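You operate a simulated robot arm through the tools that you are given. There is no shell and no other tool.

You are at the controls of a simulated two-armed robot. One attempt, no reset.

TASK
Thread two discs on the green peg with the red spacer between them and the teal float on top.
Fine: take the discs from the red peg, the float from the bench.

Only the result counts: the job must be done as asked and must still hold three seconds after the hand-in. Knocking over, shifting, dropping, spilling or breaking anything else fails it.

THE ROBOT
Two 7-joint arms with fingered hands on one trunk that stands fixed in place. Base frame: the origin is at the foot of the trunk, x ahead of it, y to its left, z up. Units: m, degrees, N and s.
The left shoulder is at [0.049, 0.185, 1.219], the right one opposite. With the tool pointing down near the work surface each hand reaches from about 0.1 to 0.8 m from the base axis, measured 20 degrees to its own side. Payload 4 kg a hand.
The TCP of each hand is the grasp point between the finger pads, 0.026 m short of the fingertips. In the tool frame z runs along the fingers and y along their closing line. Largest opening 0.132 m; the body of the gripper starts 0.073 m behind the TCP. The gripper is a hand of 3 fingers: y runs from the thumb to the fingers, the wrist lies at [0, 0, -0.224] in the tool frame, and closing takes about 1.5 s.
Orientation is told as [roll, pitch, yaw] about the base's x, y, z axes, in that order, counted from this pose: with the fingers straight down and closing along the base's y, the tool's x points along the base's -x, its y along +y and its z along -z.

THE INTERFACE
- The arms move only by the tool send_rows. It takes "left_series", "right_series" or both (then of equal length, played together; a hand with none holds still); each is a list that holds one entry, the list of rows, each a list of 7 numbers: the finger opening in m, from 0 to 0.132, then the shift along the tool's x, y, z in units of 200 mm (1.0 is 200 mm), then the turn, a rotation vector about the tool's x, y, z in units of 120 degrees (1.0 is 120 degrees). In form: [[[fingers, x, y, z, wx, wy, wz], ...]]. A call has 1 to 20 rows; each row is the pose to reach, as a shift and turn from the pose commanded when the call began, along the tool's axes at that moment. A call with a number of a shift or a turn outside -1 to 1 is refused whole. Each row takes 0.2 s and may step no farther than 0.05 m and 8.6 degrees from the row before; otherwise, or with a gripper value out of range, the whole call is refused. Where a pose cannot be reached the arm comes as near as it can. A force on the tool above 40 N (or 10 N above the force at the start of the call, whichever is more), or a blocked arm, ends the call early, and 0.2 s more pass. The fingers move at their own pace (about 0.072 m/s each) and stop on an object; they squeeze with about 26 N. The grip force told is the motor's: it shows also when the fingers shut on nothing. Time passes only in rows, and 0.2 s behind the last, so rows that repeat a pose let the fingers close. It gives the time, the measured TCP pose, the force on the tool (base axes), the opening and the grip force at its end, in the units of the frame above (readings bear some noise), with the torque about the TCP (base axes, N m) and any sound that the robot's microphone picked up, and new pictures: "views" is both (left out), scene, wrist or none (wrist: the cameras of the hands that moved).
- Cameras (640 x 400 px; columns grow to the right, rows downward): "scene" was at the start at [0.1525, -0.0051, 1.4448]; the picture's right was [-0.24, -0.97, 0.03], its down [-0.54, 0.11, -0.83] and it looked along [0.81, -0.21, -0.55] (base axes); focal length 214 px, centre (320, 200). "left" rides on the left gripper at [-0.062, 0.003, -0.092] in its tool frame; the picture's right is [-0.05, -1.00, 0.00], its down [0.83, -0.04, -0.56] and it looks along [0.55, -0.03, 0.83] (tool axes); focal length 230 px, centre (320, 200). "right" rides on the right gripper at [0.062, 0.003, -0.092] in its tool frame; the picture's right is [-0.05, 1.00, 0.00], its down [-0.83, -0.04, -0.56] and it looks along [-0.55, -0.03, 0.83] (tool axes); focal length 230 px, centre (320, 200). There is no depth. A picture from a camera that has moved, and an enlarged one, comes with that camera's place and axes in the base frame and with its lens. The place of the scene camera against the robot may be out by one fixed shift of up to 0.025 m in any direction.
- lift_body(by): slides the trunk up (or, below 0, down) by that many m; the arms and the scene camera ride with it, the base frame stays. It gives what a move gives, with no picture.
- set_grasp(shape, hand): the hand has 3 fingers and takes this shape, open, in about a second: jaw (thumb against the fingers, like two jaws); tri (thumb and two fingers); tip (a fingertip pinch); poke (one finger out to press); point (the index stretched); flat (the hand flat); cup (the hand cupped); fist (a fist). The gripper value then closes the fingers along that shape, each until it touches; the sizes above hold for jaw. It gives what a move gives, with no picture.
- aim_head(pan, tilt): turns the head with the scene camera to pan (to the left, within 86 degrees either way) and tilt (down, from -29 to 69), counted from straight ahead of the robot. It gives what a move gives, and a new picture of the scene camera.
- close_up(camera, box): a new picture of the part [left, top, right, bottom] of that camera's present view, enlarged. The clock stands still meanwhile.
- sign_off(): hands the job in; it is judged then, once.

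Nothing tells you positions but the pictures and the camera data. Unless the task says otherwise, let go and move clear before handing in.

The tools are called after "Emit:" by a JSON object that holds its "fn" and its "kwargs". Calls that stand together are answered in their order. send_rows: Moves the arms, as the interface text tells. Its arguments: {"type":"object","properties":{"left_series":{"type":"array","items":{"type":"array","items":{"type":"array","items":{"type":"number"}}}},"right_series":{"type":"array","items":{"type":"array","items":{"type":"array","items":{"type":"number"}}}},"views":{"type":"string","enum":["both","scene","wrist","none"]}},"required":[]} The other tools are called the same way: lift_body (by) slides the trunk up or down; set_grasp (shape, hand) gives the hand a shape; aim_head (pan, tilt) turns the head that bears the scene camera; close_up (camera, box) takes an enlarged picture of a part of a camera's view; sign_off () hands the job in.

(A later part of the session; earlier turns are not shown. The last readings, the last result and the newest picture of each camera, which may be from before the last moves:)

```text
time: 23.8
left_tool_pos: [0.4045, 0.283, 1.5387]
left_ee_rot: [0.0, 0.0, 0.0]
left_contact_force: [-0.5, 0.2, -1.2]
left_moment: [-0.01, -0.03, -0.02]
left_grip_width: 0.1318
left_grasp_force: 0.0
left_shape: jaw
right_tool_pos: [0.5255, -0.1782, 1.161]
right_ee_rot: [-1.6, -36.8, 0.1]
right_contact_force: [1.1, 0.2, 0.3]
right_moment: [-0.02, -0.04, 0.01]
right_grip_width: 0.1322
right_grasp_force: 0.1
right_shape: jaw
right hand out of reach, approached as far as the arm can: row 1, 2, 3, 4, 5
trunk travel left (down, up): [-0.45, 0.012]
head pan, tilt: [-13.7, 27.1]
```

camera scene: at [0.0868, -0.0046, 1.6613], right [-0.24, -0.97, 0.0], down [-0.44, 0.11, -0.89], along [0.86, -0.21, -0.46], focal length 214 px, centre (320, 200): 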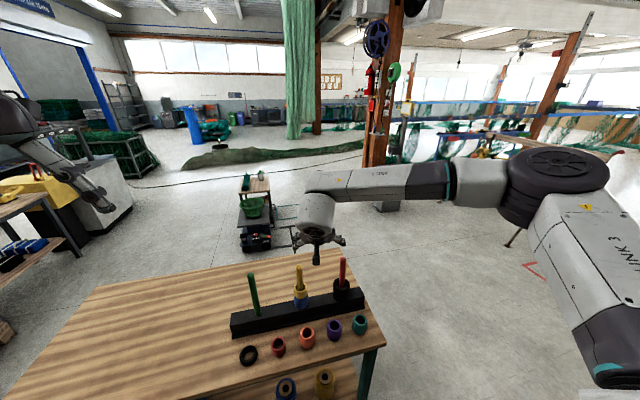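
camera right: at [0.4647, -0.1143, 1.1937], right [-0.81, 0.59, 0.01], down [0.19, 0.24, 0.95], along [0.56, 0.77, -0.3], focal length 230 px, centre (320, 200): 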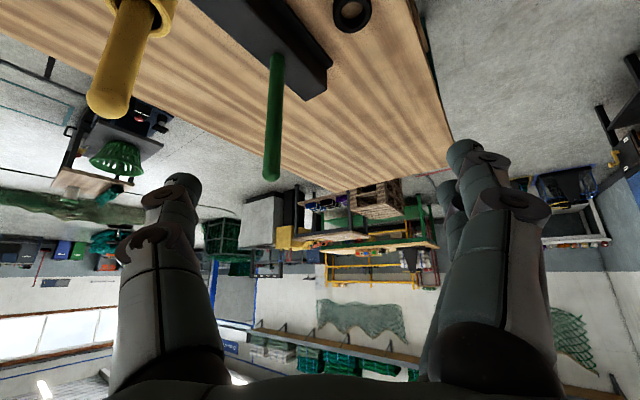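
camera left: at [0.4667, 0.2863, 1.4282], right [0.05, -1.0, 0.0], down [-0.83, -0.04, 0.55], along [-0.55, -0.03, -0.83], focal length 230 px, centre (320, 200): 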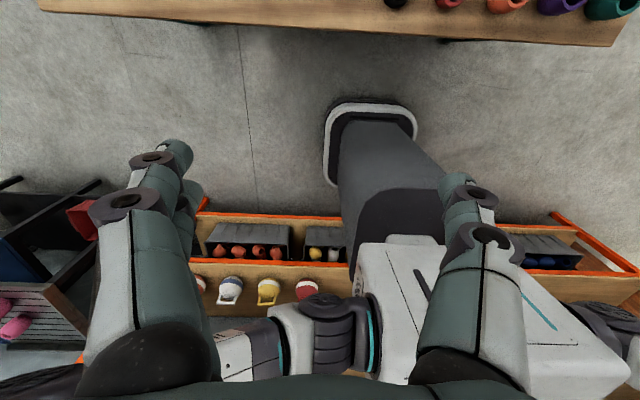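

Emit:
{"fn": "send_rows", "kwargs": {"right_series": [[[0.132, 0.19, 0, 0.11, -0.0107, 0, 0.008], [0.132, 0.38, 0, 0.22, -0.0107, 0, 0.008], [0.132, 0.57, 0, 0.33, -0.0107, 0, 0.008], [0.132, 0.76, 0, 0.44, -0.0107, 0, 0.008], [0.132, 0.94, 0, 0.546, -0.0107, 0, 0.008], [0.132, 0.94, 0, 0.546, -0.0107, 0, 0.008]]], "views": "scene"}}

```text
time: 25.2
left_tool_pos: [0.4046, 0.2827, 1.5388]
left_ee_rot: [0.0, -0.1, -0.1]
left_contact_force: [-0.5, -0.5, -0.3]
left_moment: [0.0, -0.05, -0.02]
left_grip_width: 0.1321
left_grasp_force: 0.1
left_shape: jaw
right_tool_pos: [0.4359, -0.2759, 1.0938]
right_ee_rot: [0.5, -37.0, -1.3]
right_contact_force: [0.3, 0.1, -0.3]
right_moment: [-0.03, 0.01, -0.02]
right_grip_width: 0.132
right_grasp_force: 0.0
right_shape: jaw
right hand out of reach, approached as far as the arm can: row 1, 2, 3, 4, 5, 6
trunk travel left (down, up): [-0.45, 0.012]
head pan, tilt: [-13.7, 27.1]
camera scene: at [0.0848, -0.005, 1.6614], right [-0.24, -0.97, 0.0], down [-0.44, 0.11, -0.89], along [0.86, -0.21, -0.46], focal length 214 px, centre (320, 200)
```

scene: 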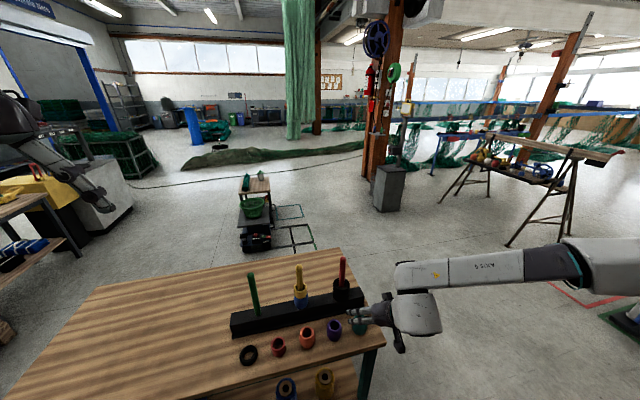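

The elbow is far out sideways. I'll bring the hand to the right and level it (tool down) next to the body, so the upper arm can hang and the forearm points forward.

Emit:
{"fn": "send_rows", "kwargs": {"right_series": [[[0.132, 0.1, -0.152, -0.012, 0, 0.0616, 0], [0.132, 0.2, -0.304, -0.024, 0, 0.1232, 0], [0.132, 0.3, -0.456, -0.036, 0, 0.185, 0], [0.132, 0.4, -0.608, -0.048, 0, 0.2464, 0], [0.132, 0.497, -0.76, -0.06, 0, 0.308, 0], [0.132, 0.497, -0.76, -0.06, 0, 0.308, 0]]], "views": "scene"}}

```text
time: 26.6
left_tool_pos: [0.4062, 0.2838, 1.5379]
left_ee_rot: [0.0, 0.0, 0.0]
left_contact_force: [0.1, 0.2, 0.0]
left_moment: [0.01, 0.02, 0.0]
left_grip_width: 0.1319
left_grasp_force: 0.0
left_shape: jaw
right_tool_pos: [0.3477, -0.4249, 1.0452]
right_ee_rot: [0.4, 0.0, -1.2]
right_contact_force: [-0.5, 0.6, -0.7]
right_moment: [0.02, -0.03, 0.02]
right_grip_width: 0.132
right_grasp_force: 0.0
right_shape: jaw
trunk travel left (down, up): [-0.45, 0.012]
head pan, tilt: [-13.7, 27.1]
camera scene: at [0.0871, -0.0043, 1.6613], right [-0.24, -0.97, 0.0], down [-0.44, 0.11, -0.89], along [0.86, -0.21, -0.46], focal length 214 px, centre (320, 200)
```

scene: 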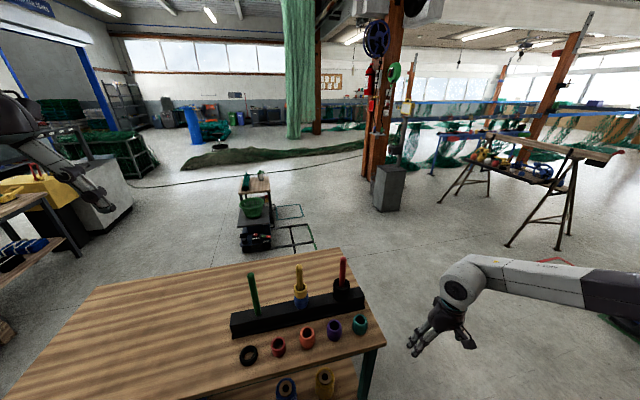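

Emit:
{"fn": "send_rows", "kwargs": {"right_series": [[[0.132, 0.04, 0.1, 0.2, 0, 0, 0], [0.132, 0.08, 0.2, 0.4, 0, 0, 0], [0.132, 0.12, 0.3, 0.6, 0, 0, 0], [0.132, 0.16, 0.3, 0.8, 0, 0, 0], [0.132, 0.2, 0.3, 1.0, 0, 0, 0], [0.132, 0.2, 0.3, 1.0, 0, 0, 0]]], "views": "scene"}}

Emit:
{"fn": "aim_head", "kwargs": {"pan": -50, "tilt": 45}}

```text
time: 28.0
left_tool_pos: [0.4042, 0.2806, 1.5391]
left_ee_rot: [0.1, -0.1, 0.0]
left_contact_force: [0.4, -0.6, -0.7]
left_moment: [0.0, 0.0, 0.02]
left_grip_width: 0.1319
left_grasp_force: 0.0
left_shape: jaw
right_tool_pos: [0.3116, -0.3857, 0.9176]
right_ee_rot: [0.4, -0.2, -1.2]
right_contact_force: [-0.7, -0.7, -0.1]
right_moment: [0.0, 0.01, 0.01]
right_grip_width: 0.1319
right_grasp_force: 0.1
right_shape: jaw
right hand out of reach, approached as far as the arm can: row 4, 5, 6
trunk travel left (down, up): [-0.45, 0.012]
head pan, tilt: [-13.7, 27.1]
camera scene: at [0.0857, -0.0077, 1.6613], right [-0.24, -0.97, 0.0], down [-0.44, 0.11, -0.89], along [0.86, -0.21, -0.46], focal length 214 px, centre (320, 200)
```

scene: 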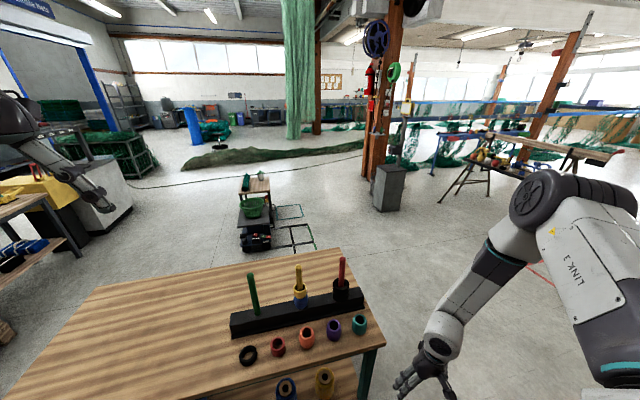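

```text
time: 29.0
left_tool_pos: [0.4056, 0.2825, 1.5379]
left_ee_rot: [-0.1, -0.1, 0.0]
left_contact_force: [-0.9, 0.2, 0.5]
left_moment: [0.02, -0.01, 0.01]
left_grip_width: 0.1319
left_grasp_force: 0.1
left_shape: jaw
right_tool_pos: [0.3132, -0.3826, 0.9181]
right_ee_rot: [0.4, -0.2, -1.3]
right_contact_force: [-0.8, -0.7, 0.7]
right_moment: [-0.05, -0.01, 0.01]
right_grip_width: 0.1322
right_grasp_force: 0.1
right_shape: jaw
trunk travel left (down, up): [-0.45, 0.012]
head pan, tilt: [-50.0, 45.0]
camera scene: at [0.0499, -0.0454, 1.6341], right [-0.77, -0.64, 0.0], down [-0.46, 0.54, -0.71], along [0.45, -0.54, -0.71], focal length 214 px, centre (320, 200)
```

scene: 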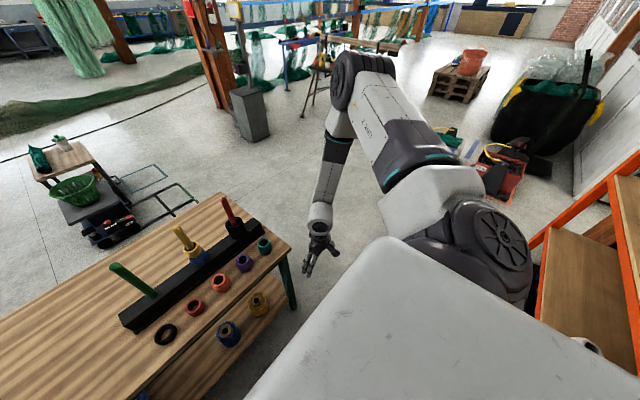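

The arm has flipped to an elbow-forward posture with the forearm hanging. From here I'll sweep left in front of the bench, tool down, to see how far it gets.

Emit:
{"fn": "send_rows", "kwargs": {"right_series": [[[0.132, -0.086, 0.19, -0.08, 0, 0, 0], [0.132, -0.172, 0.384, -0.16, 0, 0, 0], [0.132, -0.258, 0.576, -0.24, 0, 0, 0], [0.132, -0.344, 0.768, -0.32, 0, 0, 0], [0.132, -0.43, 0.96, -0.4, 0, 0, 0], [0.132, -0.43, 0.96, -0.4, 0, 0, 0]]], "views": "none"}}

Emit:
{"fn": "send_rows", "kwargs": {"right_series": [[[0.132, 0, 0.19, 0, 0, 0, 0], [0.132, 0, 0.384, 0, 0, 0, 0], [0.132, 0, 0.576, 0, 0, 0, 0], [0.132, 0, 0.768, 0, 0, 0, 0], [0.132, 0, 0.96, 0, 0, 0, 0], [0.132, 0, 0.96, 0, 0, 0, 0]]], "views": "scene"}}

```text
time: 30.4
left_tool_pos: [0.4059, 0.2827, 1.538]
left_ee_rot: [0.0, 0.0, 0.0]
left_contact_force: [0.5, -0.3, 0.5]
left_moment: [0.01, 0.01, 0.0]
left_grip_width: 0.1319
left_grasp_force: 0.1
left_shape: jaw
right_tool_pos: [0.3942, -0.2055, 1.0143]
right_ee_rot: [0.4, -0.1, -1.3]
right_contact_force: [0.1, -0.6, 0.0]
right_moment: [0.0, -0.01, 0.0]
right_grip_width: 0.1318
right_grasp_force: 0.1
right_shape: jaw
right hand out of reach, approached as far as the arm can: row 4, 5, 6
trunk travel left (down, up): [-0.45, 0.012]
head pan, tilt: [-50.0, 45.0]
```

```text
time: 31.8
left_tool_pos: [0.4051, 0.2827, 1.5376]
left_ee_rot: [0.1, 0.0, -0.1]
left_contact_force: [-0.8, -0.4, 0.7]
left_moment: [-0.01, -0.02, 0.0]
left_grip_width: 0.1316
left_grasp_force: 0.0
left_shape: jaw
right_tool_pos: [0.3726, -0.1222, 1.0939]
right_ee_rot: [0.4, -0.1, -1.0]
right_contact_force: [-0.5, -0.2, -0.3]
right_moment: [0.01, -0.03, -0.04]
right_grip_width: 0.1321
right_grasp_force: 0.1
right_shape: jaw
right hand out of reach, approached as far as the arm can: row 1, 2, 3, 4, 5, 6
trunk travel left (down, up): [-0.45, 0.012]
head pan, tilt: [-50.0, 45.0]
camera scene: at [0.0499, -0.0456, 1.6341], right [-0.77, -0.64, 0.0], down [-0.46, 0.54, -0.71], along [0.45, -0.54, -0.71], focal length 214 px, centre (320, 200)
```

scene: 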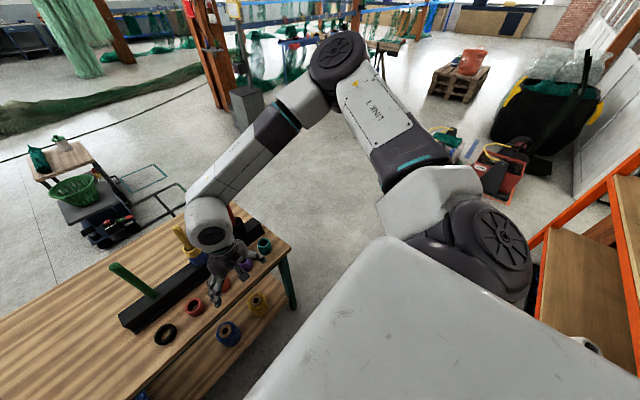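

I see the posture: upper arm out, forearm turned inward at its limit. A more natural elbow-down posture should suit a hand pointing forward, so I'll swing back right while tilting the tool up to horizontal.

Emit:
{"fn": "send_rows", "kwargs": {"right_series": [[[0.132, -0.014, -0.091, 0, 0, -0.068, 0], [0.132, -0.028, -0.182, 0, 0, -0.136, 0], [0.132, -0.042, -0.273, 0, 0, -0.204, 0], [0.132, -0.056, -0.364, 0, 0, -0.272, 0], [0.132, -0.07, -0.455, 0, 0, -0.34, 0], [0.132, -0.084, -0.546, 0, 0, -0.408, 0], [0.132, -0.098, -0.637, 0, 0, -0.476, 0], [0.132, -0.112, -0.728, 0, 0, -0.544, 0], [0.132, -0.126, -0.819, 0, 0, -0.612, 0], [0.132, -0.14, -0.91, 0, 0, -0.68, 0], [0.132, -0.15, -1.0, 0, 0, -0.748, 0], [0.132, -0.15, -1.0, 0, 0, -0.748, 0]]], "views": "scene"}}

```text
time: 34.4
left_tool_pos: [0.4068, 0.282, 1.5384]
left_ee_rot: [0.1, 0.0, 0.0]
left_contact_force: [-0.3, -0.6, -0.2]
left_moment: [0.02, 0.01, -0.02]
left_grip_width: 0.1321
left_grasp_force: 0.0
left_shape: jaw
right_tool_pos: [0.4042, -0.326, 1.0923]
right_ee_rot: [75.2, -89.6, -76.4]
right_contact_force: [-0.4, -0.2, 0.2]
right_moment: [0.01, -0.03, 0.02]
right_grip_width: 0.1323
right_grasp_force: 0.0
right_shape: jaw
right hand out of reach, approached as far as the arm can: row 2, 3, 4, 5, 6, 7, 8
trunk travel left (down, up): [-0.45, 0.012]
head pan, tilt: [-50.0, 45.0]
camera scene: at [0.0503, -0.0465, 1.6341], right [-0.77, -0.64, 0.0], down [-0.46, 0.54, -0.71], along [0.45, -0.54, -0.71], focal length 214 px, centre (320, 200)
```

scene: 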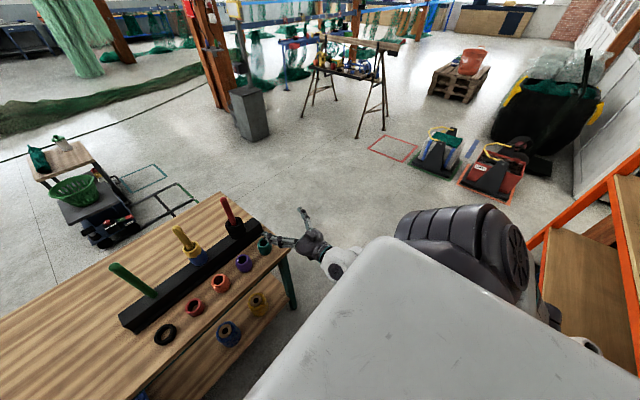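

The elbow is now down at the side with the hand pointing forward. From this posture I'll sweep left.

Emit:
{"fn": "send_rows", "kwargs": {"right_series": [[[0.132, -0.05, 0.2, 0.05, 0, 0, 0], [0.132, -0.1, 0.4, 0.1, 0, 0, 0], [0.132, -0.15, 0.6, 0.15, 0, 0, 0], [0.132, -0.2, 0.8, 0.2, 0, 0, 0], [0.132, -0.2, 1.0, 0.2, 0, 0, 0], [0.132, -0.2, 1.0, 0.2, 0, 0, 0]]], "views": "none"}}

Emit:
{"fn": "send_rows", "kwargs": {"right_series": [[[0.132, 0, 0.2, 0, 0, 0, 0], [0.132, 0, 0.4, 0, 0, 0, 0], [0.132, 0, 0.6, 0, 0, 0, 0], [0.132, 0, 0.8, 0, 0, 0, 0], [0.132, 0, 1.0, 0, 0, 0, 0], [0.132, 0, 1.0, 0, 0, 0, 0]]], "views": "scene"}}

```text
time: 35.8
left_tool_pos: [0.405, 0.2822, 1.5385]
left_ee_rot: [0.0, 0.0, 0.0]
left_contact_force: [-0.6, 0.0, -0.2]
left_moment: [-0.01, 0.02, 0.0]
left_grip_width: 0.1318
left_grasp_force: 0.1
left_shape: jaw
right_tool_pos: [0.4468, -0.1289, 1.1332]
right_ee_rot: [74.1, -89.7, -75.3]
right_contact_force: [-0.3, 0.0, -0.1]
right_moment: [-0.03, 0.01, 0.05]
right_grip_width: 0.1318
right_grasp_force: 0.1
right_shape: jaw
trunk travel left (down, up): [-0.45, 0.012]
head pan, tilt: [-50.0, 45.0]
```

```text
time: 37.4
left_tool_pos: [0.4051, 0.2831, 1.5393]
left_ee_rot: [0.1, 0.0, 0.0]
left_contact_force: [0.2, -0.2, 0.7]
left_moment: [-0.01, 0.04, 0.0]
left_grip_width: 0.1319
left_grasp_force: 0.1
left_shape: jaw
right_tool_pos: [0.4499, 0.0485, 1.1098]
right_ee_rot: [-92.7, -85.1, 91.9]
right_contact_force: [0.8, 0.8, 0.0]
right_moment: [-0.02, 0.0, 0.02]
right_grip_width: 0.1322
right_grasp_force: 0.1
right_shape: jaw
trunk travel left (down, up): [-0.45, 0.012]
head pan, tilt: [-50.0, 45.0]
stopped in row 6 (right hand): the arm was blocked; the commanded pose is now the measured one
camera scene: at [0.0499, -0.0457, 1.6341], right [-0.77, -0.64, 0.0], down [-0.46, 0.54, -0.71], along [0.45, -0.54, -0.71], focal length 214 px, centre (320, 200)
```

scene: 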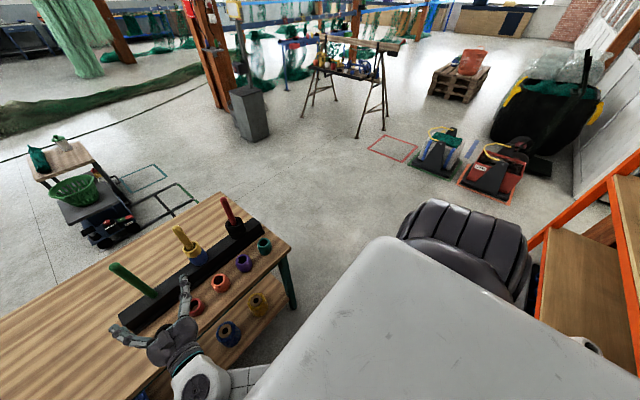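

The elbow-down posture got me to y ≈ +0.05 before the forearm met the torso at this close distance; farther forward there is room. I'll back off slightly, rise and move forward while tilting the tool to about 38°.

Emit:
{"fn": "send_rows", "kwargs": {"right_series": [[[0.132, -0.13, -0.07, 0.08, 0, 0, 0.02], [0.132, -0.27, -0.14, 0.17, 0, 0, 0.041], [0.132, -0.4, -0.2, 0.25, 0, 0, 0.041], [0.132, -0.42, -0.2, 0.33, 0, 0.062, 0.041], [0.132, -0.44, -0.2, 0.41, 0, 0.124, 0.041], [0.132, -0.46, -0.2, 0.49, 0, 0.186, 0.041], [0.132, -0.48, -0.2, 0.57, 0, 0.248, 0.041], [0.132, -0.5, -0.2, 0.65, 0, 0.31, 0.041], [0.132, -0.5, -0.2, 0.73, 0, 0.372, 0.041], [0.132, -0.5, -0.2, 0.8, 0, 0.433, 0.041], [0.132, -0.5, -0.2, 0.8, 0, 0.433, 0.041]]], "views": "scene"}}

```text
time: 38.8
left_tool_pos: [0.4073, 0.2822, 1.5386]
left_ee_rot: [0.0, 0.0, 0.0]
left_contact_force: [0.3, 0.1, -0.7]
left_moment: [-0.01, 0.04, 0.02]
left_grip_width: 0.1319
left_grasp_force: 0.1
left_shape: jaw
right_tool_pos: [0.5423, -0.0294, 1.1493]
right_ee_rot: [-26.3, -65.5, 22.6]
right_contact_force: [-0.9, -0.7, -0.2]
right_moment: [-0.03, 0.01, -0.01]
right_grip_width: 0.132
right_grasp_force: 0.0
right_shape: jaw
trunk travel left (down, up): [-0.45, 0.012]
head pan, tilt: [-50.0, 45.0]
stopped in row 7 (right hand): the arm was blocked; the commanded pose is now the measured one
camera scene: at [0.0513, -0.0453, 1.634], right [-0.77, -0.64, 0.0], down [-0.46, 0.54, -0.71], along [0.45, -0.54, -0.71], focal length 214 px, centre (320, 200)
```

scene: 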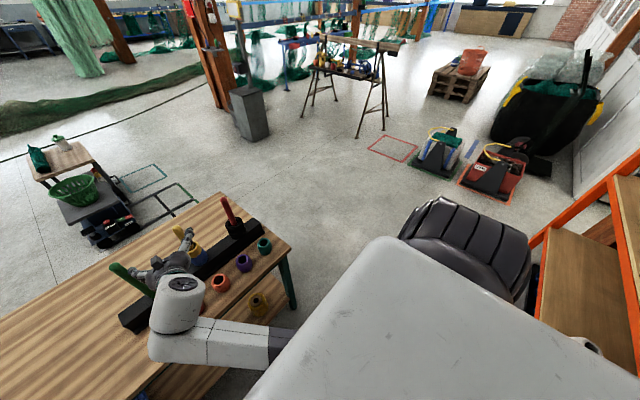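

Blocked again, likely by the forearm near the chest. I'll shift right and set the hand at yaw 30°, tilt 50°, so the forearm runs diagonally clear of the torso.

Emit:
{"fn": "send_rows", "kwargs": {"right_series": [[[0.132, 0, -0.15, 0, 0, 0, 0], [0.132, 0, -0.3, 0, -0.054, 0.024, -0.0124], [0.132, 0, -0.45, 0, -0.108, 0.048, -0.0249], [0.132, -0.01, -0.51, 0.01, -0.162, 0.0718, -0.0373], [0.132, -0.01, -0.51, 0.01, -0.216, 0.0958, -0.0498], [0.132, -0.01, -0.51, 0.01, -0.27, 0.1197, -0.0622], [0.132, -0.01, -0.51, 0.01, -0.27, 0.1197, -0.0622]]], "views": "scene"}}

```text
time: 40.4
left_tool_pos: [0.4052, 0.2829, 1.538]
left_ee_rot: [0.0, 0.0, 0.0]
left_contact_force: [0.7, 0.1, 0.2]
left_moment: [0.03, 0.0, 0.0]
left_grip_width: 0.1319
left_grasp_force: 0.0
left_shape: jaw
right_tool_pos: [0.5401, -0.1303, 1.169]
right_ee_rot: [-0.1, -50.0, 30.0]
right_contact_force: [0.5, -1.2, 0.2]
right_moment: [-0.01, 0.01, 0.02]
right_grip_width: 0.132
right_grasp_force: 0.0
right_shape: jaw
trunk travel left (down, up): [-0.45, 0.012]
head pan, tilt: [-50.0, 45.0]
camera scene: at [0.0496, -0.0451, 1.6341], right [-0.77, -0.64, 0.0], down [-0.45, 0.54, -0.71], along [0.45, -0.54, -0.71], focal length 214 px, centre (320, 200)
```

scene: 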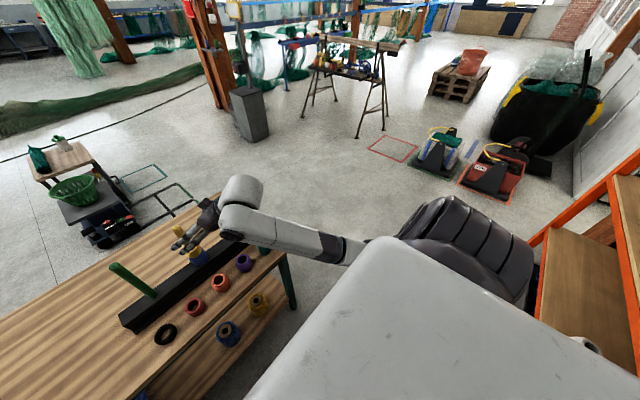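

Orientation reached cleanly. Now try moving above the green peg from here.

Emit:
{"fn": "send_rows", "kwargs": {"right_series": [[[0.132, -0.135, 0.096, 0.148, 0, 0, 0], [0.132, -0.27, 0.193, 0.296, 0, 0, 0], [0.132, -0.405, 0.289, 0.443, 0, 0, 0], [0.132, -0.54, 0.385, 0.591, 0, 0, 0], [0.132, -0.675, 0.482, 0.739, 0, 0, 0], [0.132, -0.81, 0.578, 0.887, 0, 0, 0], [0.132, -0.81, 0.578, 0.887, 0, 0, 0]]]}}

```text
time: 42.0
left_tool_pos: [0.4047, 0.2822, 1.5381]
left_ee_rot: [0.1, 0.0, 0.0]
left_contact_force: [-0.2, 0.3, 0.4]
left_moment: [0.03, 0.02, 0.05]
left_grip_width: 0.1319
left_grasp_force: 0.1
left_shape: jaw
right_tool_pos: [0.6905, 0.0872, 1.1802]
right_ee_rot: [-0.1, -50.2, 30.0]
right_contact_force: [0.3, 0.2, 0.5]
right_moment: [0.0, -0.02, 0.03]
right_grip_width: 0.1322
right_grasp_force: 0.0
right_shape: jaw
trunk travel left (down, up): [-0.45, 0.012]
head pan, tilt: [-50.0, 45.0]
camera scene: at [0.0496, -0.0463, 1.634], right [-0.77, -0.64, 0.0], down [-0.45, 0.54, -0.71], along [0.45, -0.54, -0.71], focal length 214 px, centre (320, 200)
camera right: at [0.5922, 0.0352, 1.1913], right [-0.47, 0.88, 0.04], down [0.11, 0.02, 0.99], along [0.88, 0.47, -0.11], focal length 230 px, centre (320, 200)
```

scene: 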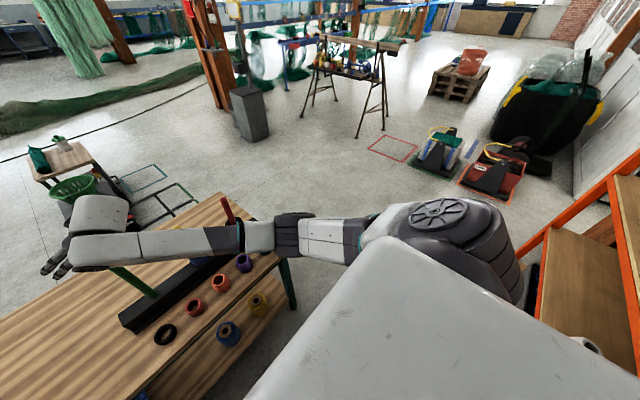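
right: 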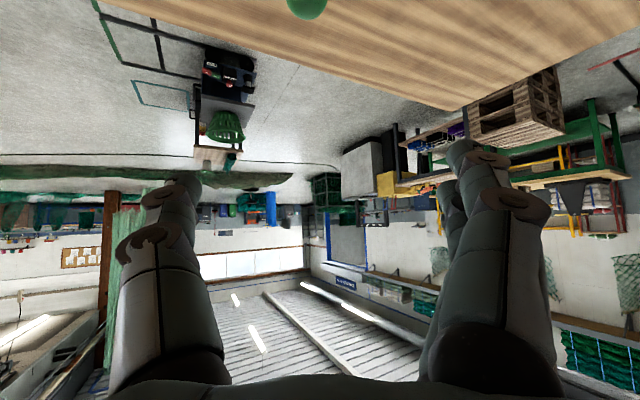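

The right hand now reaches above the green peg, which I place near [0.70, 0.09] with its tip near z 1.07. I'll check whether a steeper 38° tilt is also reachable here and look at the peg.

Emit:
{"fn": "send_rows", "kwargs": {"right_series": [[[0.132, 0, 0, 0, 0, 0.05, 0], [0.132, 0, 0, 0, 0, 0.1, 0], [0.132, 0, 0, 0, 0, 0.1, 0]]], "views": "wrist"}}

Emit:
{"fn": "aim_head", "kwargs": {"pan": 0, "tilt": 45}}

```text
time: 42.8
left_tool_pos: [0.405, 0.283, 1.5382]
left_ee_rot: [0.0, 0.0, 0.0]
left_contact_force: [0.7, -0.1, -0.6]
left_moment: [-0.02, -0.01, 0.0]
left_grip_width: 0.1318
left_grasp_force: 0.1
left_shape: jaw
right_tool_pos: [0.6905, 0.0887, 1.1796]
right_ee_rot: [0.0, -38.2, 30.0]
right_contact_force: [0.3, -0.9, -0.9]
right_moment: [0.01, 0.0, -0.01]
right_grip_width: 0.132
right_grasp_force: 0.1
right_shape: jaw
trunk travel left (down, up): [-0.45, 0.012]
head pan, tilt: [-50.0, 45.0]
camera right: at [0.5965, 0.0384, 1.2135], right [-0.46, 0.89, 0.03], down [0.29, 0.12, 0.95], along [0.84, 0.45, -0.31], focal length 230 px, centre (320, 200)
```

right: 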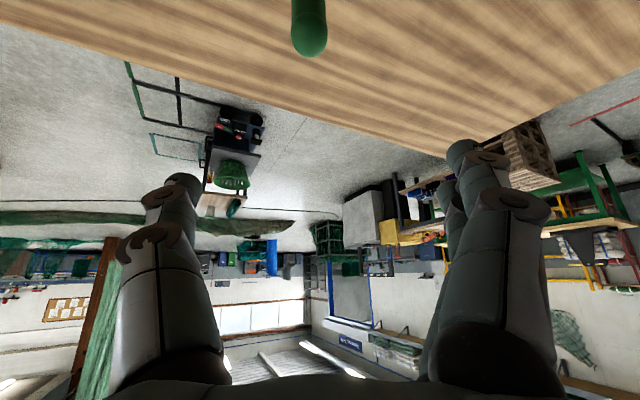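

```text
time: 44.0
left_tool_pos: [0.4055, 0.2834, 1.539]
left_ee_rot: [-0.1, 0.1, 0.0]
left_contact_force: [0.7, -0.5, -0.2]
left_moment: [0.0, -0.03, 0.01]
left_grip_width: 0.132
left_grasp_force: 0.0
left_shape: jaw
right_tool_pos: [0.692, 0.0887, 1.1786]
right_ee_rot: [0.0, -38.0, 30.0]
right_contact_force: [-0.4, 0.2, -0.1]
right_moment: [0.01, 0.01, 0.0]
right_grip_width: 0.132
right_grasp_force: 0.0
right_shape: jaw
trunk travel left (down, up): [-0.45, 0.012]
head pan, tilt: [0.0, 45.0]
camera scene: at [0.079, 0.0166, 1.6341], right [0.0, -1.0, 0.0], down [-0.71, 0.0, -0.71], along [0.71, 0.0, -0.71], focal length 214 px, centre (320, 200)
```

scene: 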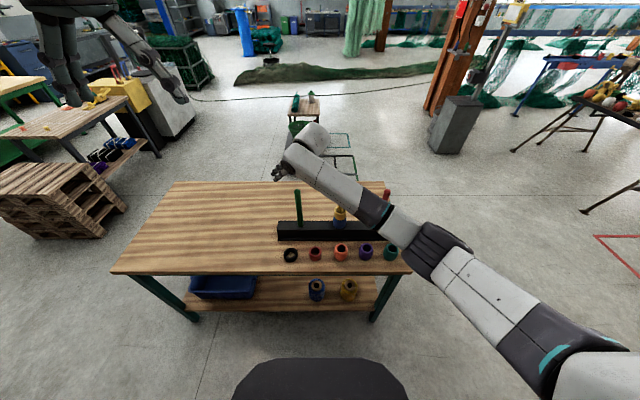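

The 38° tilt works and the arm is nicely extended. Now I move over to the red peg at the same height, in two legs.

Emit:
{"fn": "send_rows", "kwargs": {"right_series": [[[0.1, 0.079, -0.197, -0.078, 0, 0, 0], [0.1, 0.158, -0.393, -0.155, 0, 0, 0], [0.1, 0.236, -0.59, -0.233, 0, 0, 0], [0.1, 0.315, -0.786, -0.31, 0, 0, 0], [0.1, 0.394, -0.983, -0.388, 0, 0, 0], [0.1, 0.394, -0.983, -0.388, 0, 0, 0]]], "views": "none"}}

Emit:
{"fn": "send_rows", "kwargs": {"right_series": [[[0.1, 0.079, -0.197, -0.078, 0, 0, 0], [0.1, 0.158, -0.393, -0.155, 0, 0, 0], [0.1, 0.236, -0.59, -0.233, 0, 0, 0], [0.1, 0.236, -0.59, -0.233, 0, 0, 0]]]}}

```text
time: 45.4
left_tool_pos: [0.4059, 0.2852, 1.5375]
left_ee_rot: [-0.1, -0.1, 0.1]
left_contact_force: [-0.5, -0.5, 0.7]
left_moment: [-0.01, 0.01, -0.03]
left_grip_width: 0.1319
left_grasp_force: 0.1
left_shape: jaw
right_tool_pos: [0.6936, -0.134, 1.1929]
right_ee_rot: [-0.2, -38.0, 30.1]
right_contact_force: [0.3, -0.3, 0.5]
right_moment: [0.0, 0.01, -0.04]
right_grip_width: 0.1004
right_grasp_force: 0.1
right_shape: jaw
trunk travel left (down, up): [-0.45, 0.012]
head pan, tilt: [0.0, 45.0]
```

```text
time: 46.4
left_tool_pos: [0.4059, 0.2832, 1.539]
left_ee_rot: [-0.1, 0.0, 0.0]
left_contact_force: [0.1, -0.2, -0.7]
left_moment: [-0.02, 0.01, -0.03]
left_grip_width: 0.1319
left_grasp_force: 0.1
left_shape: jaw
right_tool_pos: [0.6954, -0.2732, 1.2003]
right_ee_rot: [0.0, -38.2, 29.9]
right_contact_force: [-0.5, 1.1, -0.7]
right_moment: [0.03, -0.02, -0.01]
right_grip_width: 0.1005
right_grasp_force: 0.1
right_shape: jaw
trunk travel left (down, up): [-0.45, 0.012]
head pan, tilt: [0.0, 45.0]
camera scene: at [0.0792, 0.0169, 1.634], right [0.0, -1.0, 0.0], down [-0.71, 0.0, -0.71], along [0.71, 0.0, -0.71], focal length 214 px, centre (320, 200)
camera right: at [0.6024, -0.3237, 1.2343], right [-0.46, 0.89, 0.03], down [0.29, 0.12, 0.95], along [0.84, 0.45, -0.31], focal length 230 px, centre (320, 200)
```

scene: 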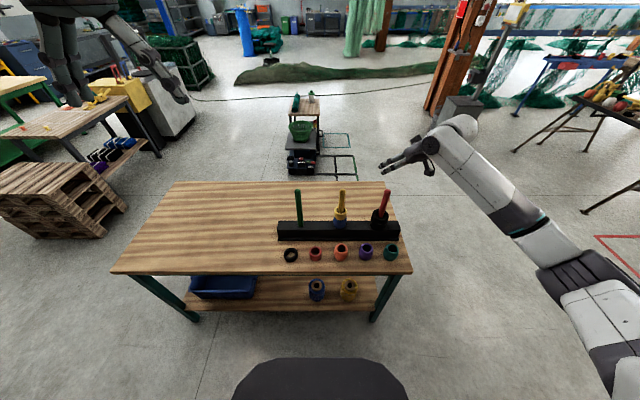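
right: 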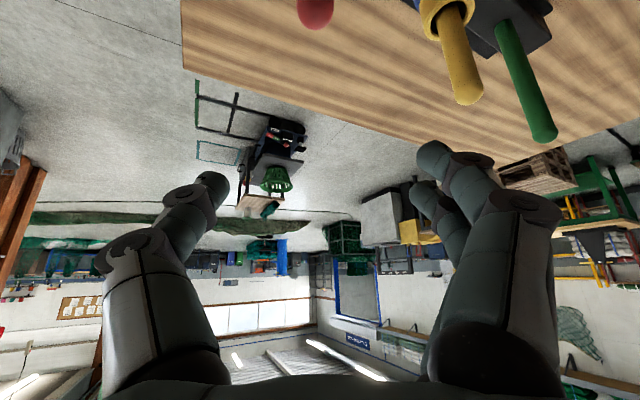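

Now above the red peg with its tip near [0.703, -0.269]. The scene camera has a clear view of the rack, so I'll zoom in to measure the discs.

Emit:
{"fn": "close_up", "kwargs": {"camera": "scene", "box": [360, 180, 410, 240]}}

Emit:
{"fn": "close_up", "kwargs": {"camera": "scene", "box": [270, 180, 410, 270]}}

```text
6.67 times, centred on (385, 210) of scene
camera zoom: at [0.0792, 0.0169, 1.634], right [0.0, -1.0, 0.0], down [-0.71, 0.0, -0.71], along [0.71, 0.0, -0.71], focal length 1430 px, centre (-113, 133)
```

zoom: 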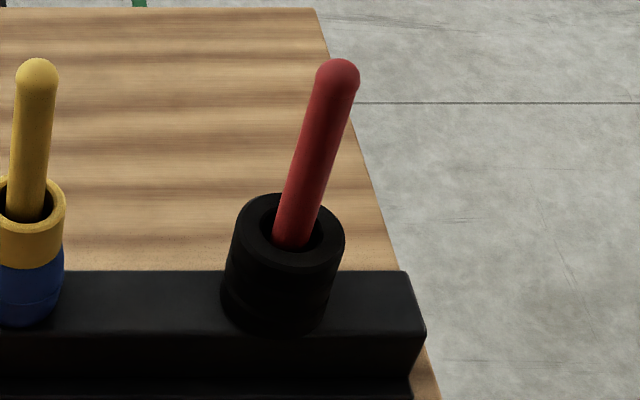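

```text
4.44 times, centred on (340, 225) of scene
camera zoom: at [0.0792, 0.0169, 1.634], right [0.0, -1.0, 0.0], down [-0.71, 0.0, -0.71], along [0.71, 0.0, -0.71], focal length 953 px, centre (231, 89)
```

zoom: 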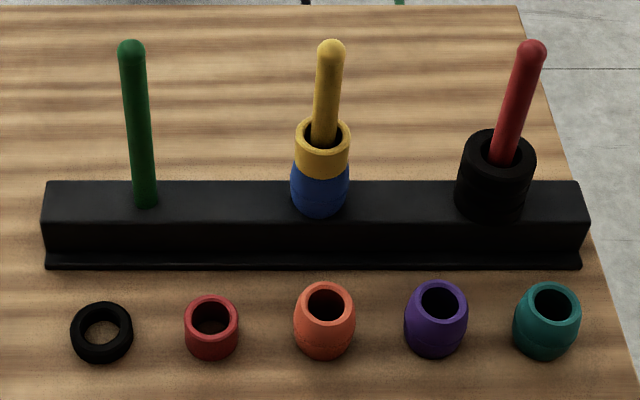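

Camera shift estimated (about -0.01, -0.016). I put the stack top near z 0.91 and the rack top near 0.841, so each disc is about 0.024 thick. Now I descend partway around the peg and check from the wrist camera.

Emit:
{"fn": "send_rows", "kwargs": {"right_series": [[[0.1, 0.123, 0, 0.158, 0, 0, 0], [0.1, 0.246, 0, 0.315, 0, 0, 0], [0.1, 0.369, 0, 0.473, 0, 0, 0], [0.1, 0.492, 0, 0.63, 0, 0, 0], [0.1, 0.616, 0, 0.788, 0, 0, 0], [0.1, 0.616, 0, 0.788, 0, 0, 0]]]}}

Emit:
{"fn": "close_up", "kwargs": {"camera": "right", "box": [220, 0, 420, 125]}}

Emit:
{"fn": "close_up", "kwargs": {"camera": "scene", "box": [350, 150, 430, 240]}}

```text
time: 47.8
left_tool_pos: [0.4049, 0.2842, 1.5379]
left_ee_rot: [0.1, 0.0, 0.0]
left_contact_force: [0.3, 0.0, 0.4]
left_moment: [-0.01, -0.01, -0.03]
left_grip_width: 0.1318
left_grasp_force: 0.0
left_shape: jaw
right_tool_pos: [0.6962, -0.2705, 1.0006]
right_ee_rot: [-0.1, -38.1, 30.0]
right_contact_force: [-1.0, 0.2, -0.7]
right_moment: [0.03, 0.0, 0.0]
right_grip_width: 0.1004
right_grasp_force: 0.0
right_shape: jaw
trunk travel left (down, up): [-0.45, 0.012]
head pan, tilt: [0.0, 45.0]
camera scene: at [0.0788, 0.0169, 1.6341], right [0.0, -1.0, 0.0], down [-0.71, 0.0, -0.71], along [0.71, 0.0, -0.71], focal length 214 px, centre (320, 200)
camera right: at [0.6013, -0.3219, 1.0344], right [-0.46, 0.89, 0.03], down [0.29, 0.12, 0.95], along [0.84, 0.45, -0.31], focal length 230 px, centre (320, 200)
```

scene: 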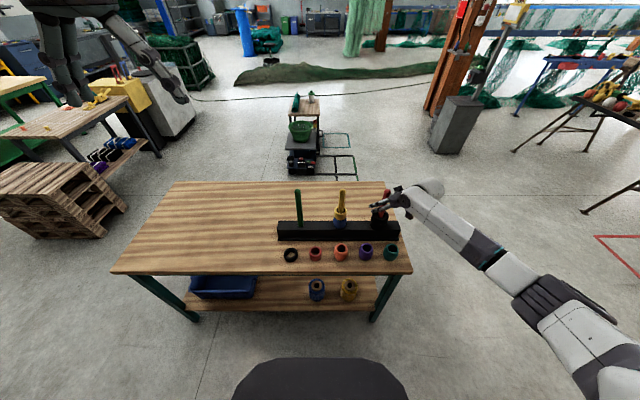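
right: 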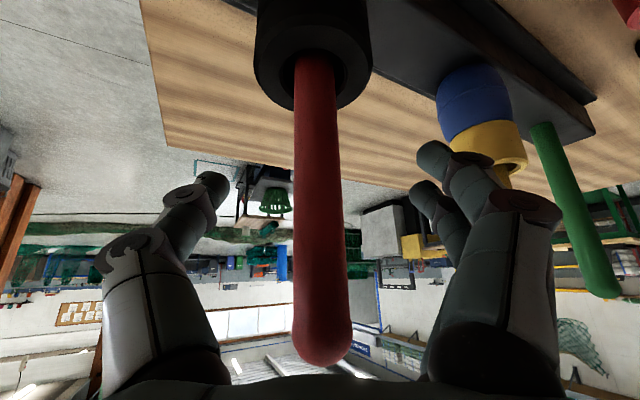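

```text
3.20 times, centred on (320, 62) of right
camera zoom: at [0.6013, -0.3219, 1.0344], right [-0.46, 0.89, 0.03], down [0.29, 0.12, 0.95], along [0.84, 0.45, -0.31], focal length 736 px, centre (320, 640)
```

zoom: 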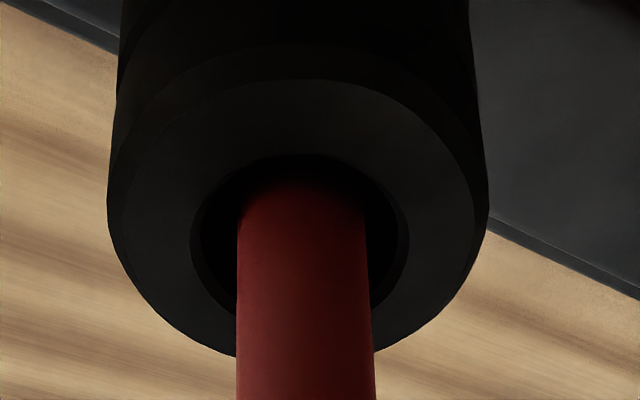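

```text
4.44 times, centred on (390, 195) of scene
camera zoom: at [0.0788, 0.0169, 1.6341], right [0.0, -1.0, 0.0], down [-0.71, 0.0, -0.71], along [0.71, 0.0, -0.71], focal length 953 px, centre (9, 222)
```

zoom: 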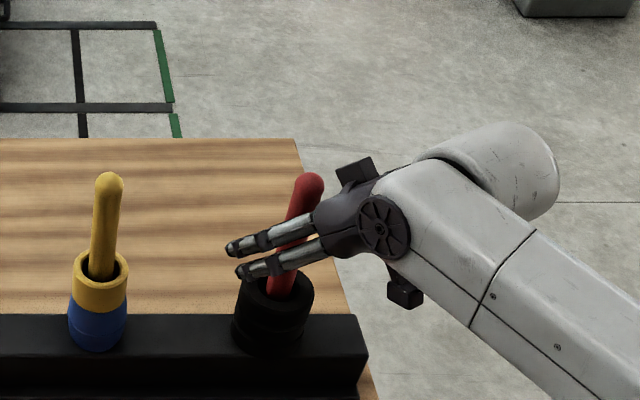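

Peg and disc stack sit centred between the fingers; stack top is about z 0.911. I descend until the fingertips are level with the top disc only, then check before closing.

Emit:
{"fn": "send_rows", "kwargs": {"right_series": [[[0.1, 0.077, -0.005, 0.0985, 0, 0, 0], [0.1, 0.154, -0.01, 0.197, 0, 0, 0], [0.1, 0.231, -0.015, 0.2955, 0, 0, 0], [0.1, 0.231, -0.015, 0.2955, 0, 0, 0]]]}}

Emit:
{"fn": "close_up", "kwargs": {"camera": "scene", "box": [360, 185, 410, 235]}}

Emit:
{"fn": "close_up", "kwargs": {"camera": "right", "box": [180, 80, 480, 270]}}

```text
time: 48.8
left_tool_pos: [0.4049, 0.2838, 1.5383]
left_ee_rot: [0.0, 0.0, 0.0]
left_contact_force: [-0.2, -0.8, 0.3]
left_moment: [-0.01, -0.01, -0.01]
left_grip_width: 0.1318
left_grasp_force: 0.0
left_shape: jaw
right_tool_pos: [0.6987, -0.2729, 0.9237]
right_ee_rot: [0.0, -38.2, 29.9]
right_contact_force: [0.6, -0.6, 0.3]
right_moment: [-0.02, -0.02, 0.0]
right_grip_width: 0.1002
right_grasp_force: 0.0
right_shape: jaw
trunk travel left (down, up): [-0.45, 0.012]
head pan, tilt: [0.0, 45.0]
camera scene: at [0.0791, 0.0166, 1.6341], right [0.0, -1.0, 0.0], down [-0.71, 0.0, -0.71], along [0.71, 0.0, -0.71], focal length 214 px, centre (320, 200)
camera right: at [0.6049, -0.3222, 0.9578], right [-0.46, 0.89, 0.03], down [0.29, 0.12, 0.95], along [0.84, 0.45, -0.31], focal length 230 px, centre (320, 200)
```

scene: 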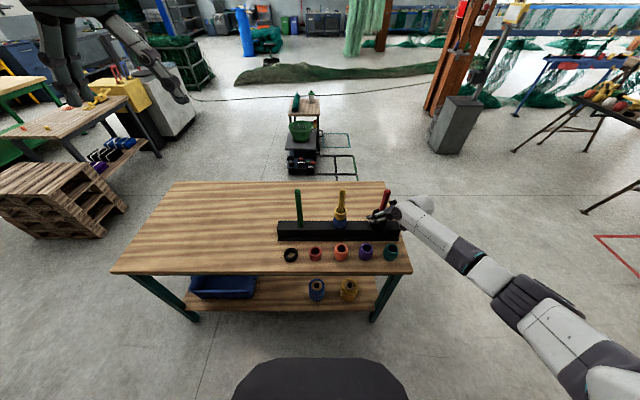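
right: 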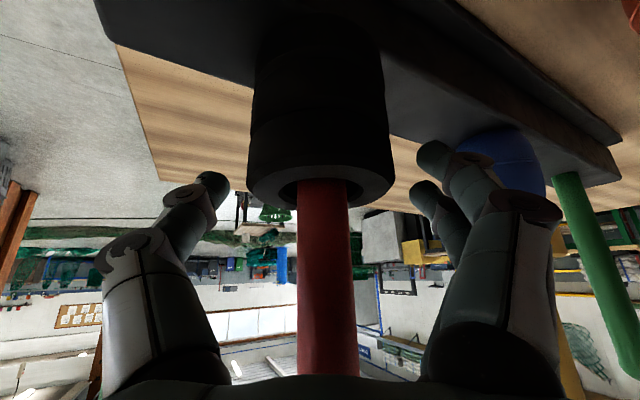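

```text
8.00 times, centred on (385, 210) of scene
camera zoom: at [0.0791, 0.0166, 1.6341], right [0.0, -1.0, 0.0], down [-0.71, 0.0, -0.71], along [0.71, 0.0, -0.71], focal length 1716 px, centre (-200, 120)
```

zoom: 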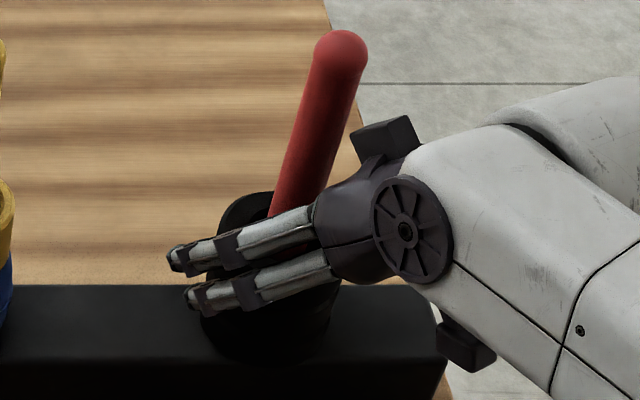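

```text
2.11 times, centred on (330, 175) of right
camera zoom: at [0.6049, -0.3222, 0.9578], right [-0.46, 0.89, 0.03], down [0.29, 0.12, 0.95], along [0.84, 0.45, -0.31], focal length 484 px, centre (299, 253)
```

zoom: 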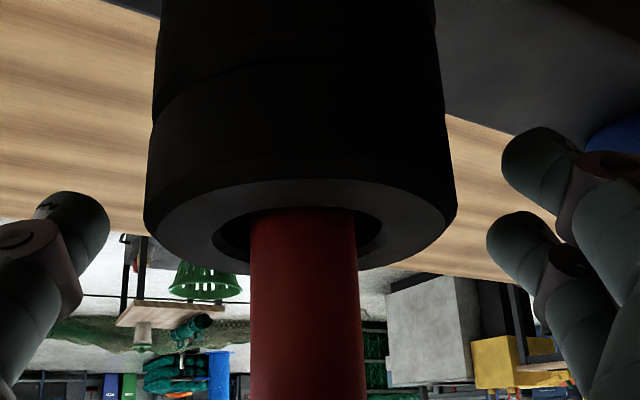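

The view is good but dark; I'll zoom further on the disc edges to be sure where the top disc ends relative to the fingertips.

Emit:
{"fn": "close_up", "kwargs": {"camera": "right", "box": [240, 60, 400, 220]}}

Emit:
{"fn": "close_up", "kwargs": {"camera": "scene", "box": [370, 200, 395, 230]}}

```text
2.50 times, centred on (320, 140) of right
camera zoom: at [0.6049, -0.3222, 0.9578], right [-0.46, 0.89, 0.03], down [0.29, 0.12, 0.95], along [0.84, 0.45, -0.31], focal length 575 px, centre (320, 350)
```

zoom: 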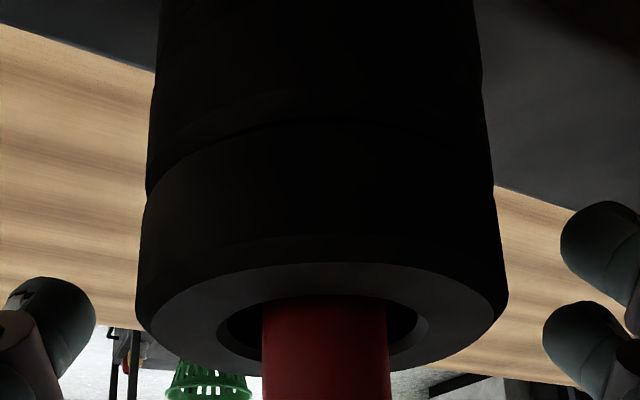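

```text
13.33 times, centred on (382, 215) of scene
camera zoom: at [0.0791, 0.0166, 1.6341], right [0.0, -1.0, 0.0], down [-0.71, 0.0, -0.71], along [0.71, 0.0, -0.71], focal length 2860 px, centre (-513, 0)
```

zoom: 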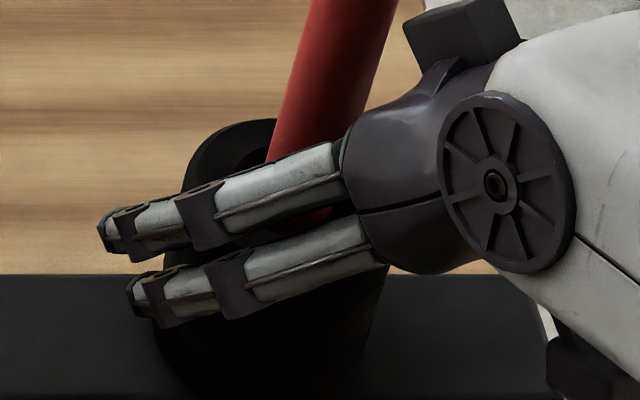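

The grooves show the top disc spans about z 0.897–0.917; the lower finger is a touch low. I raise 5 mm and close on the top disc.

Emit:
{"fn": "send_rows", "kwargs": {"right_series": [[[0.1, -0.0155, 0, -0.0197, 0, 0, 0], [0.09, -0.0155, 0, -0.0197, 0, 0, 0], [0.08, -0.0155, 0, -0.0197, 0, 0, 0], [0.06, -0.0155, 0, -0.0197, 0, 0, 0], [0.05, -0.0155, 0, -0.0197, 0, 0, 0], [0.05, -0.0155, 0, -0.0197, 0, 0, 0], [0.05, -0.0155, 0, -0.0197, 0, 0, 0], [0.05, -0.0155, 0, -0.0197, 0, 0, 0]]], "views": "none"}}

Emit:
{"fn": "close_up", "kwargs": {"camera": "right", "box": [200, 40, 440, 220]}}

Emit:
{"fn": "close_up", "kwargs": {"camera": "scene", "box": [365, 190, 405, 230]}}

```text
time: 50.6
left_tool_pos: [0.4044, 0.2832, 1.5388]
left_ee_rot: [0.0, 0.0, -0.1]
left_contact_force: [-0.8, -1.0, 0.1]
left_moment: [0.0, 0.05, -0.03]
left_grip_width: 0.132
left_grasp_force: 0.0
left_shape: jaw
right_tool_pos: [0.6977, -0.2722, 0.9292]
right_ee_rot: [0.1, -38.2, 30.0]
right_contact_force: [0.9, 0.7, 1.6]
right_moment: [0.07, 0.03, -0.05]
right_grip_width: 0.0621
right_grasp_force: 26.0
right_shape: jaw
trunk travel left (down, up): [-0.45, 0.012]
head pan, tilt: [0.0, 45.0]
```

```text
2.22 times, centred on (320, 130) of right
camera zoom: at [0.6049, -0.3221, 0.9633], right [-0.46, 0.89, 0.03], down [0.29, 0.12, 0.95], along [0.84, 0.45, -0.31], focal length 511 px, centre (320, 356)
```

zoom: 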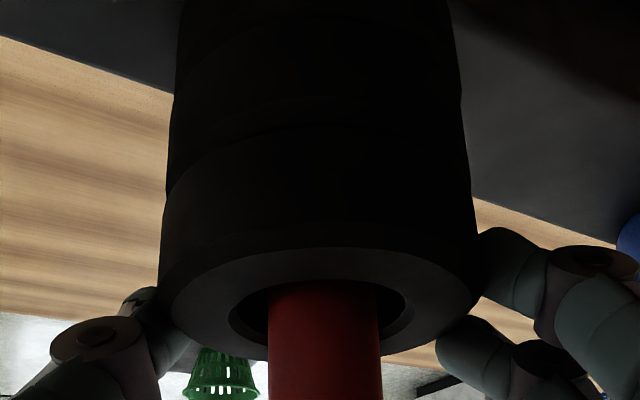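

```text
10.00 times, centred on (385, 210) of scene
camera zoom: at [0.079, 0.0168, 1.6341], right [0.0, -1.0, 0.0], down [-0.71, 0.0, -0.71], along [0.71, 0.0, -0.71], focal length 2145 px, centre (-330, 100)
```

zoom: 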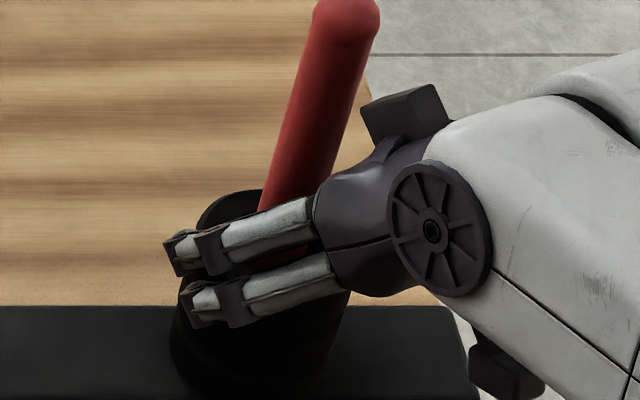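

Gripped at 0.062 m with full force. I lift 4 cm and look whether only one disc comes along.

Emit:
{"fn": "send_rows", "kwargs": {"right_series": [[[0.05, -0.03, 0, -0.039, 0, 0, 0], [0.05, -0.062, 0, -0.079, 0, 0, 0], [0.05, -0.092, 0, -0.118, 0, 0, 0], [0.05, -0.123, 0, -0.158, 0, 0, 0]]], "views": "wrist"}}

Emit:
{"fn": "close_up", "kwargs": {"camera": "scene", "box": [365, 185, 405, 235]}}

```text
time: 51.6
left_tool_pos: [0.406, 0.2828, 1.539]
left_ee_rot: [0.0, 0.1, -0.1]
left_contact_force: [-0.4, 0.0, -0.7]
left_moment: [0.03, 0.03, -0.03]
left_grip_width: 0.1319
left_grasp_force: 0.1
left_shape: jaw
right_tool_pos: [0.698, -0.2726, 0.9694]
right_ee_rot: [0.0, -38.0, 30.1]
right_contact_force: [0.0, 0.3, -0.2]
right_moment: [-0.02, 0.01, 0.0]
right_grip_width: 0.0619
right_grasp_force: 26.2
right_shape: jaw
trunk travel left (down, up): [-0.45, 0.012]
head pan, tilt: [0.0, 45.0]
camera right: at [0.6039, -0.3224, 1.0033], right [-0.46, 0.89, 0.03], down [0.29, 0.12, 0.95], along [0.84, 0.45, -0.31], focal length 230 px, centre (320, 200)
```

right: 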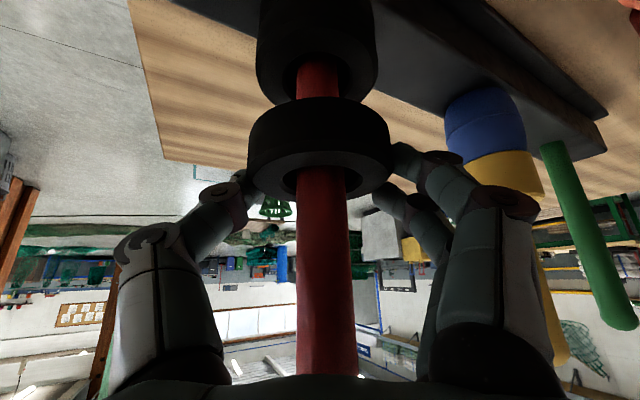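

```text
8.00 times, centred on (385, 210) of scene
camera zoom: at [0.079, 0.0165, 1.6341], right [0.0, -1.0, 0.0], down [-0.71, 0.0, -0.71], along [0.71, 0.0, -0.71], focal length 1716 px, centre (-200, 120)
```

zoom: 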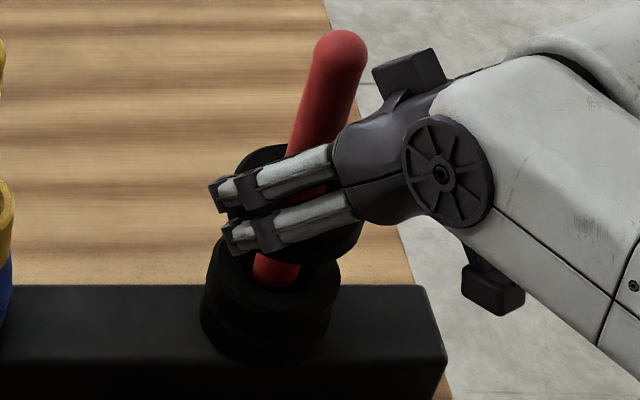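

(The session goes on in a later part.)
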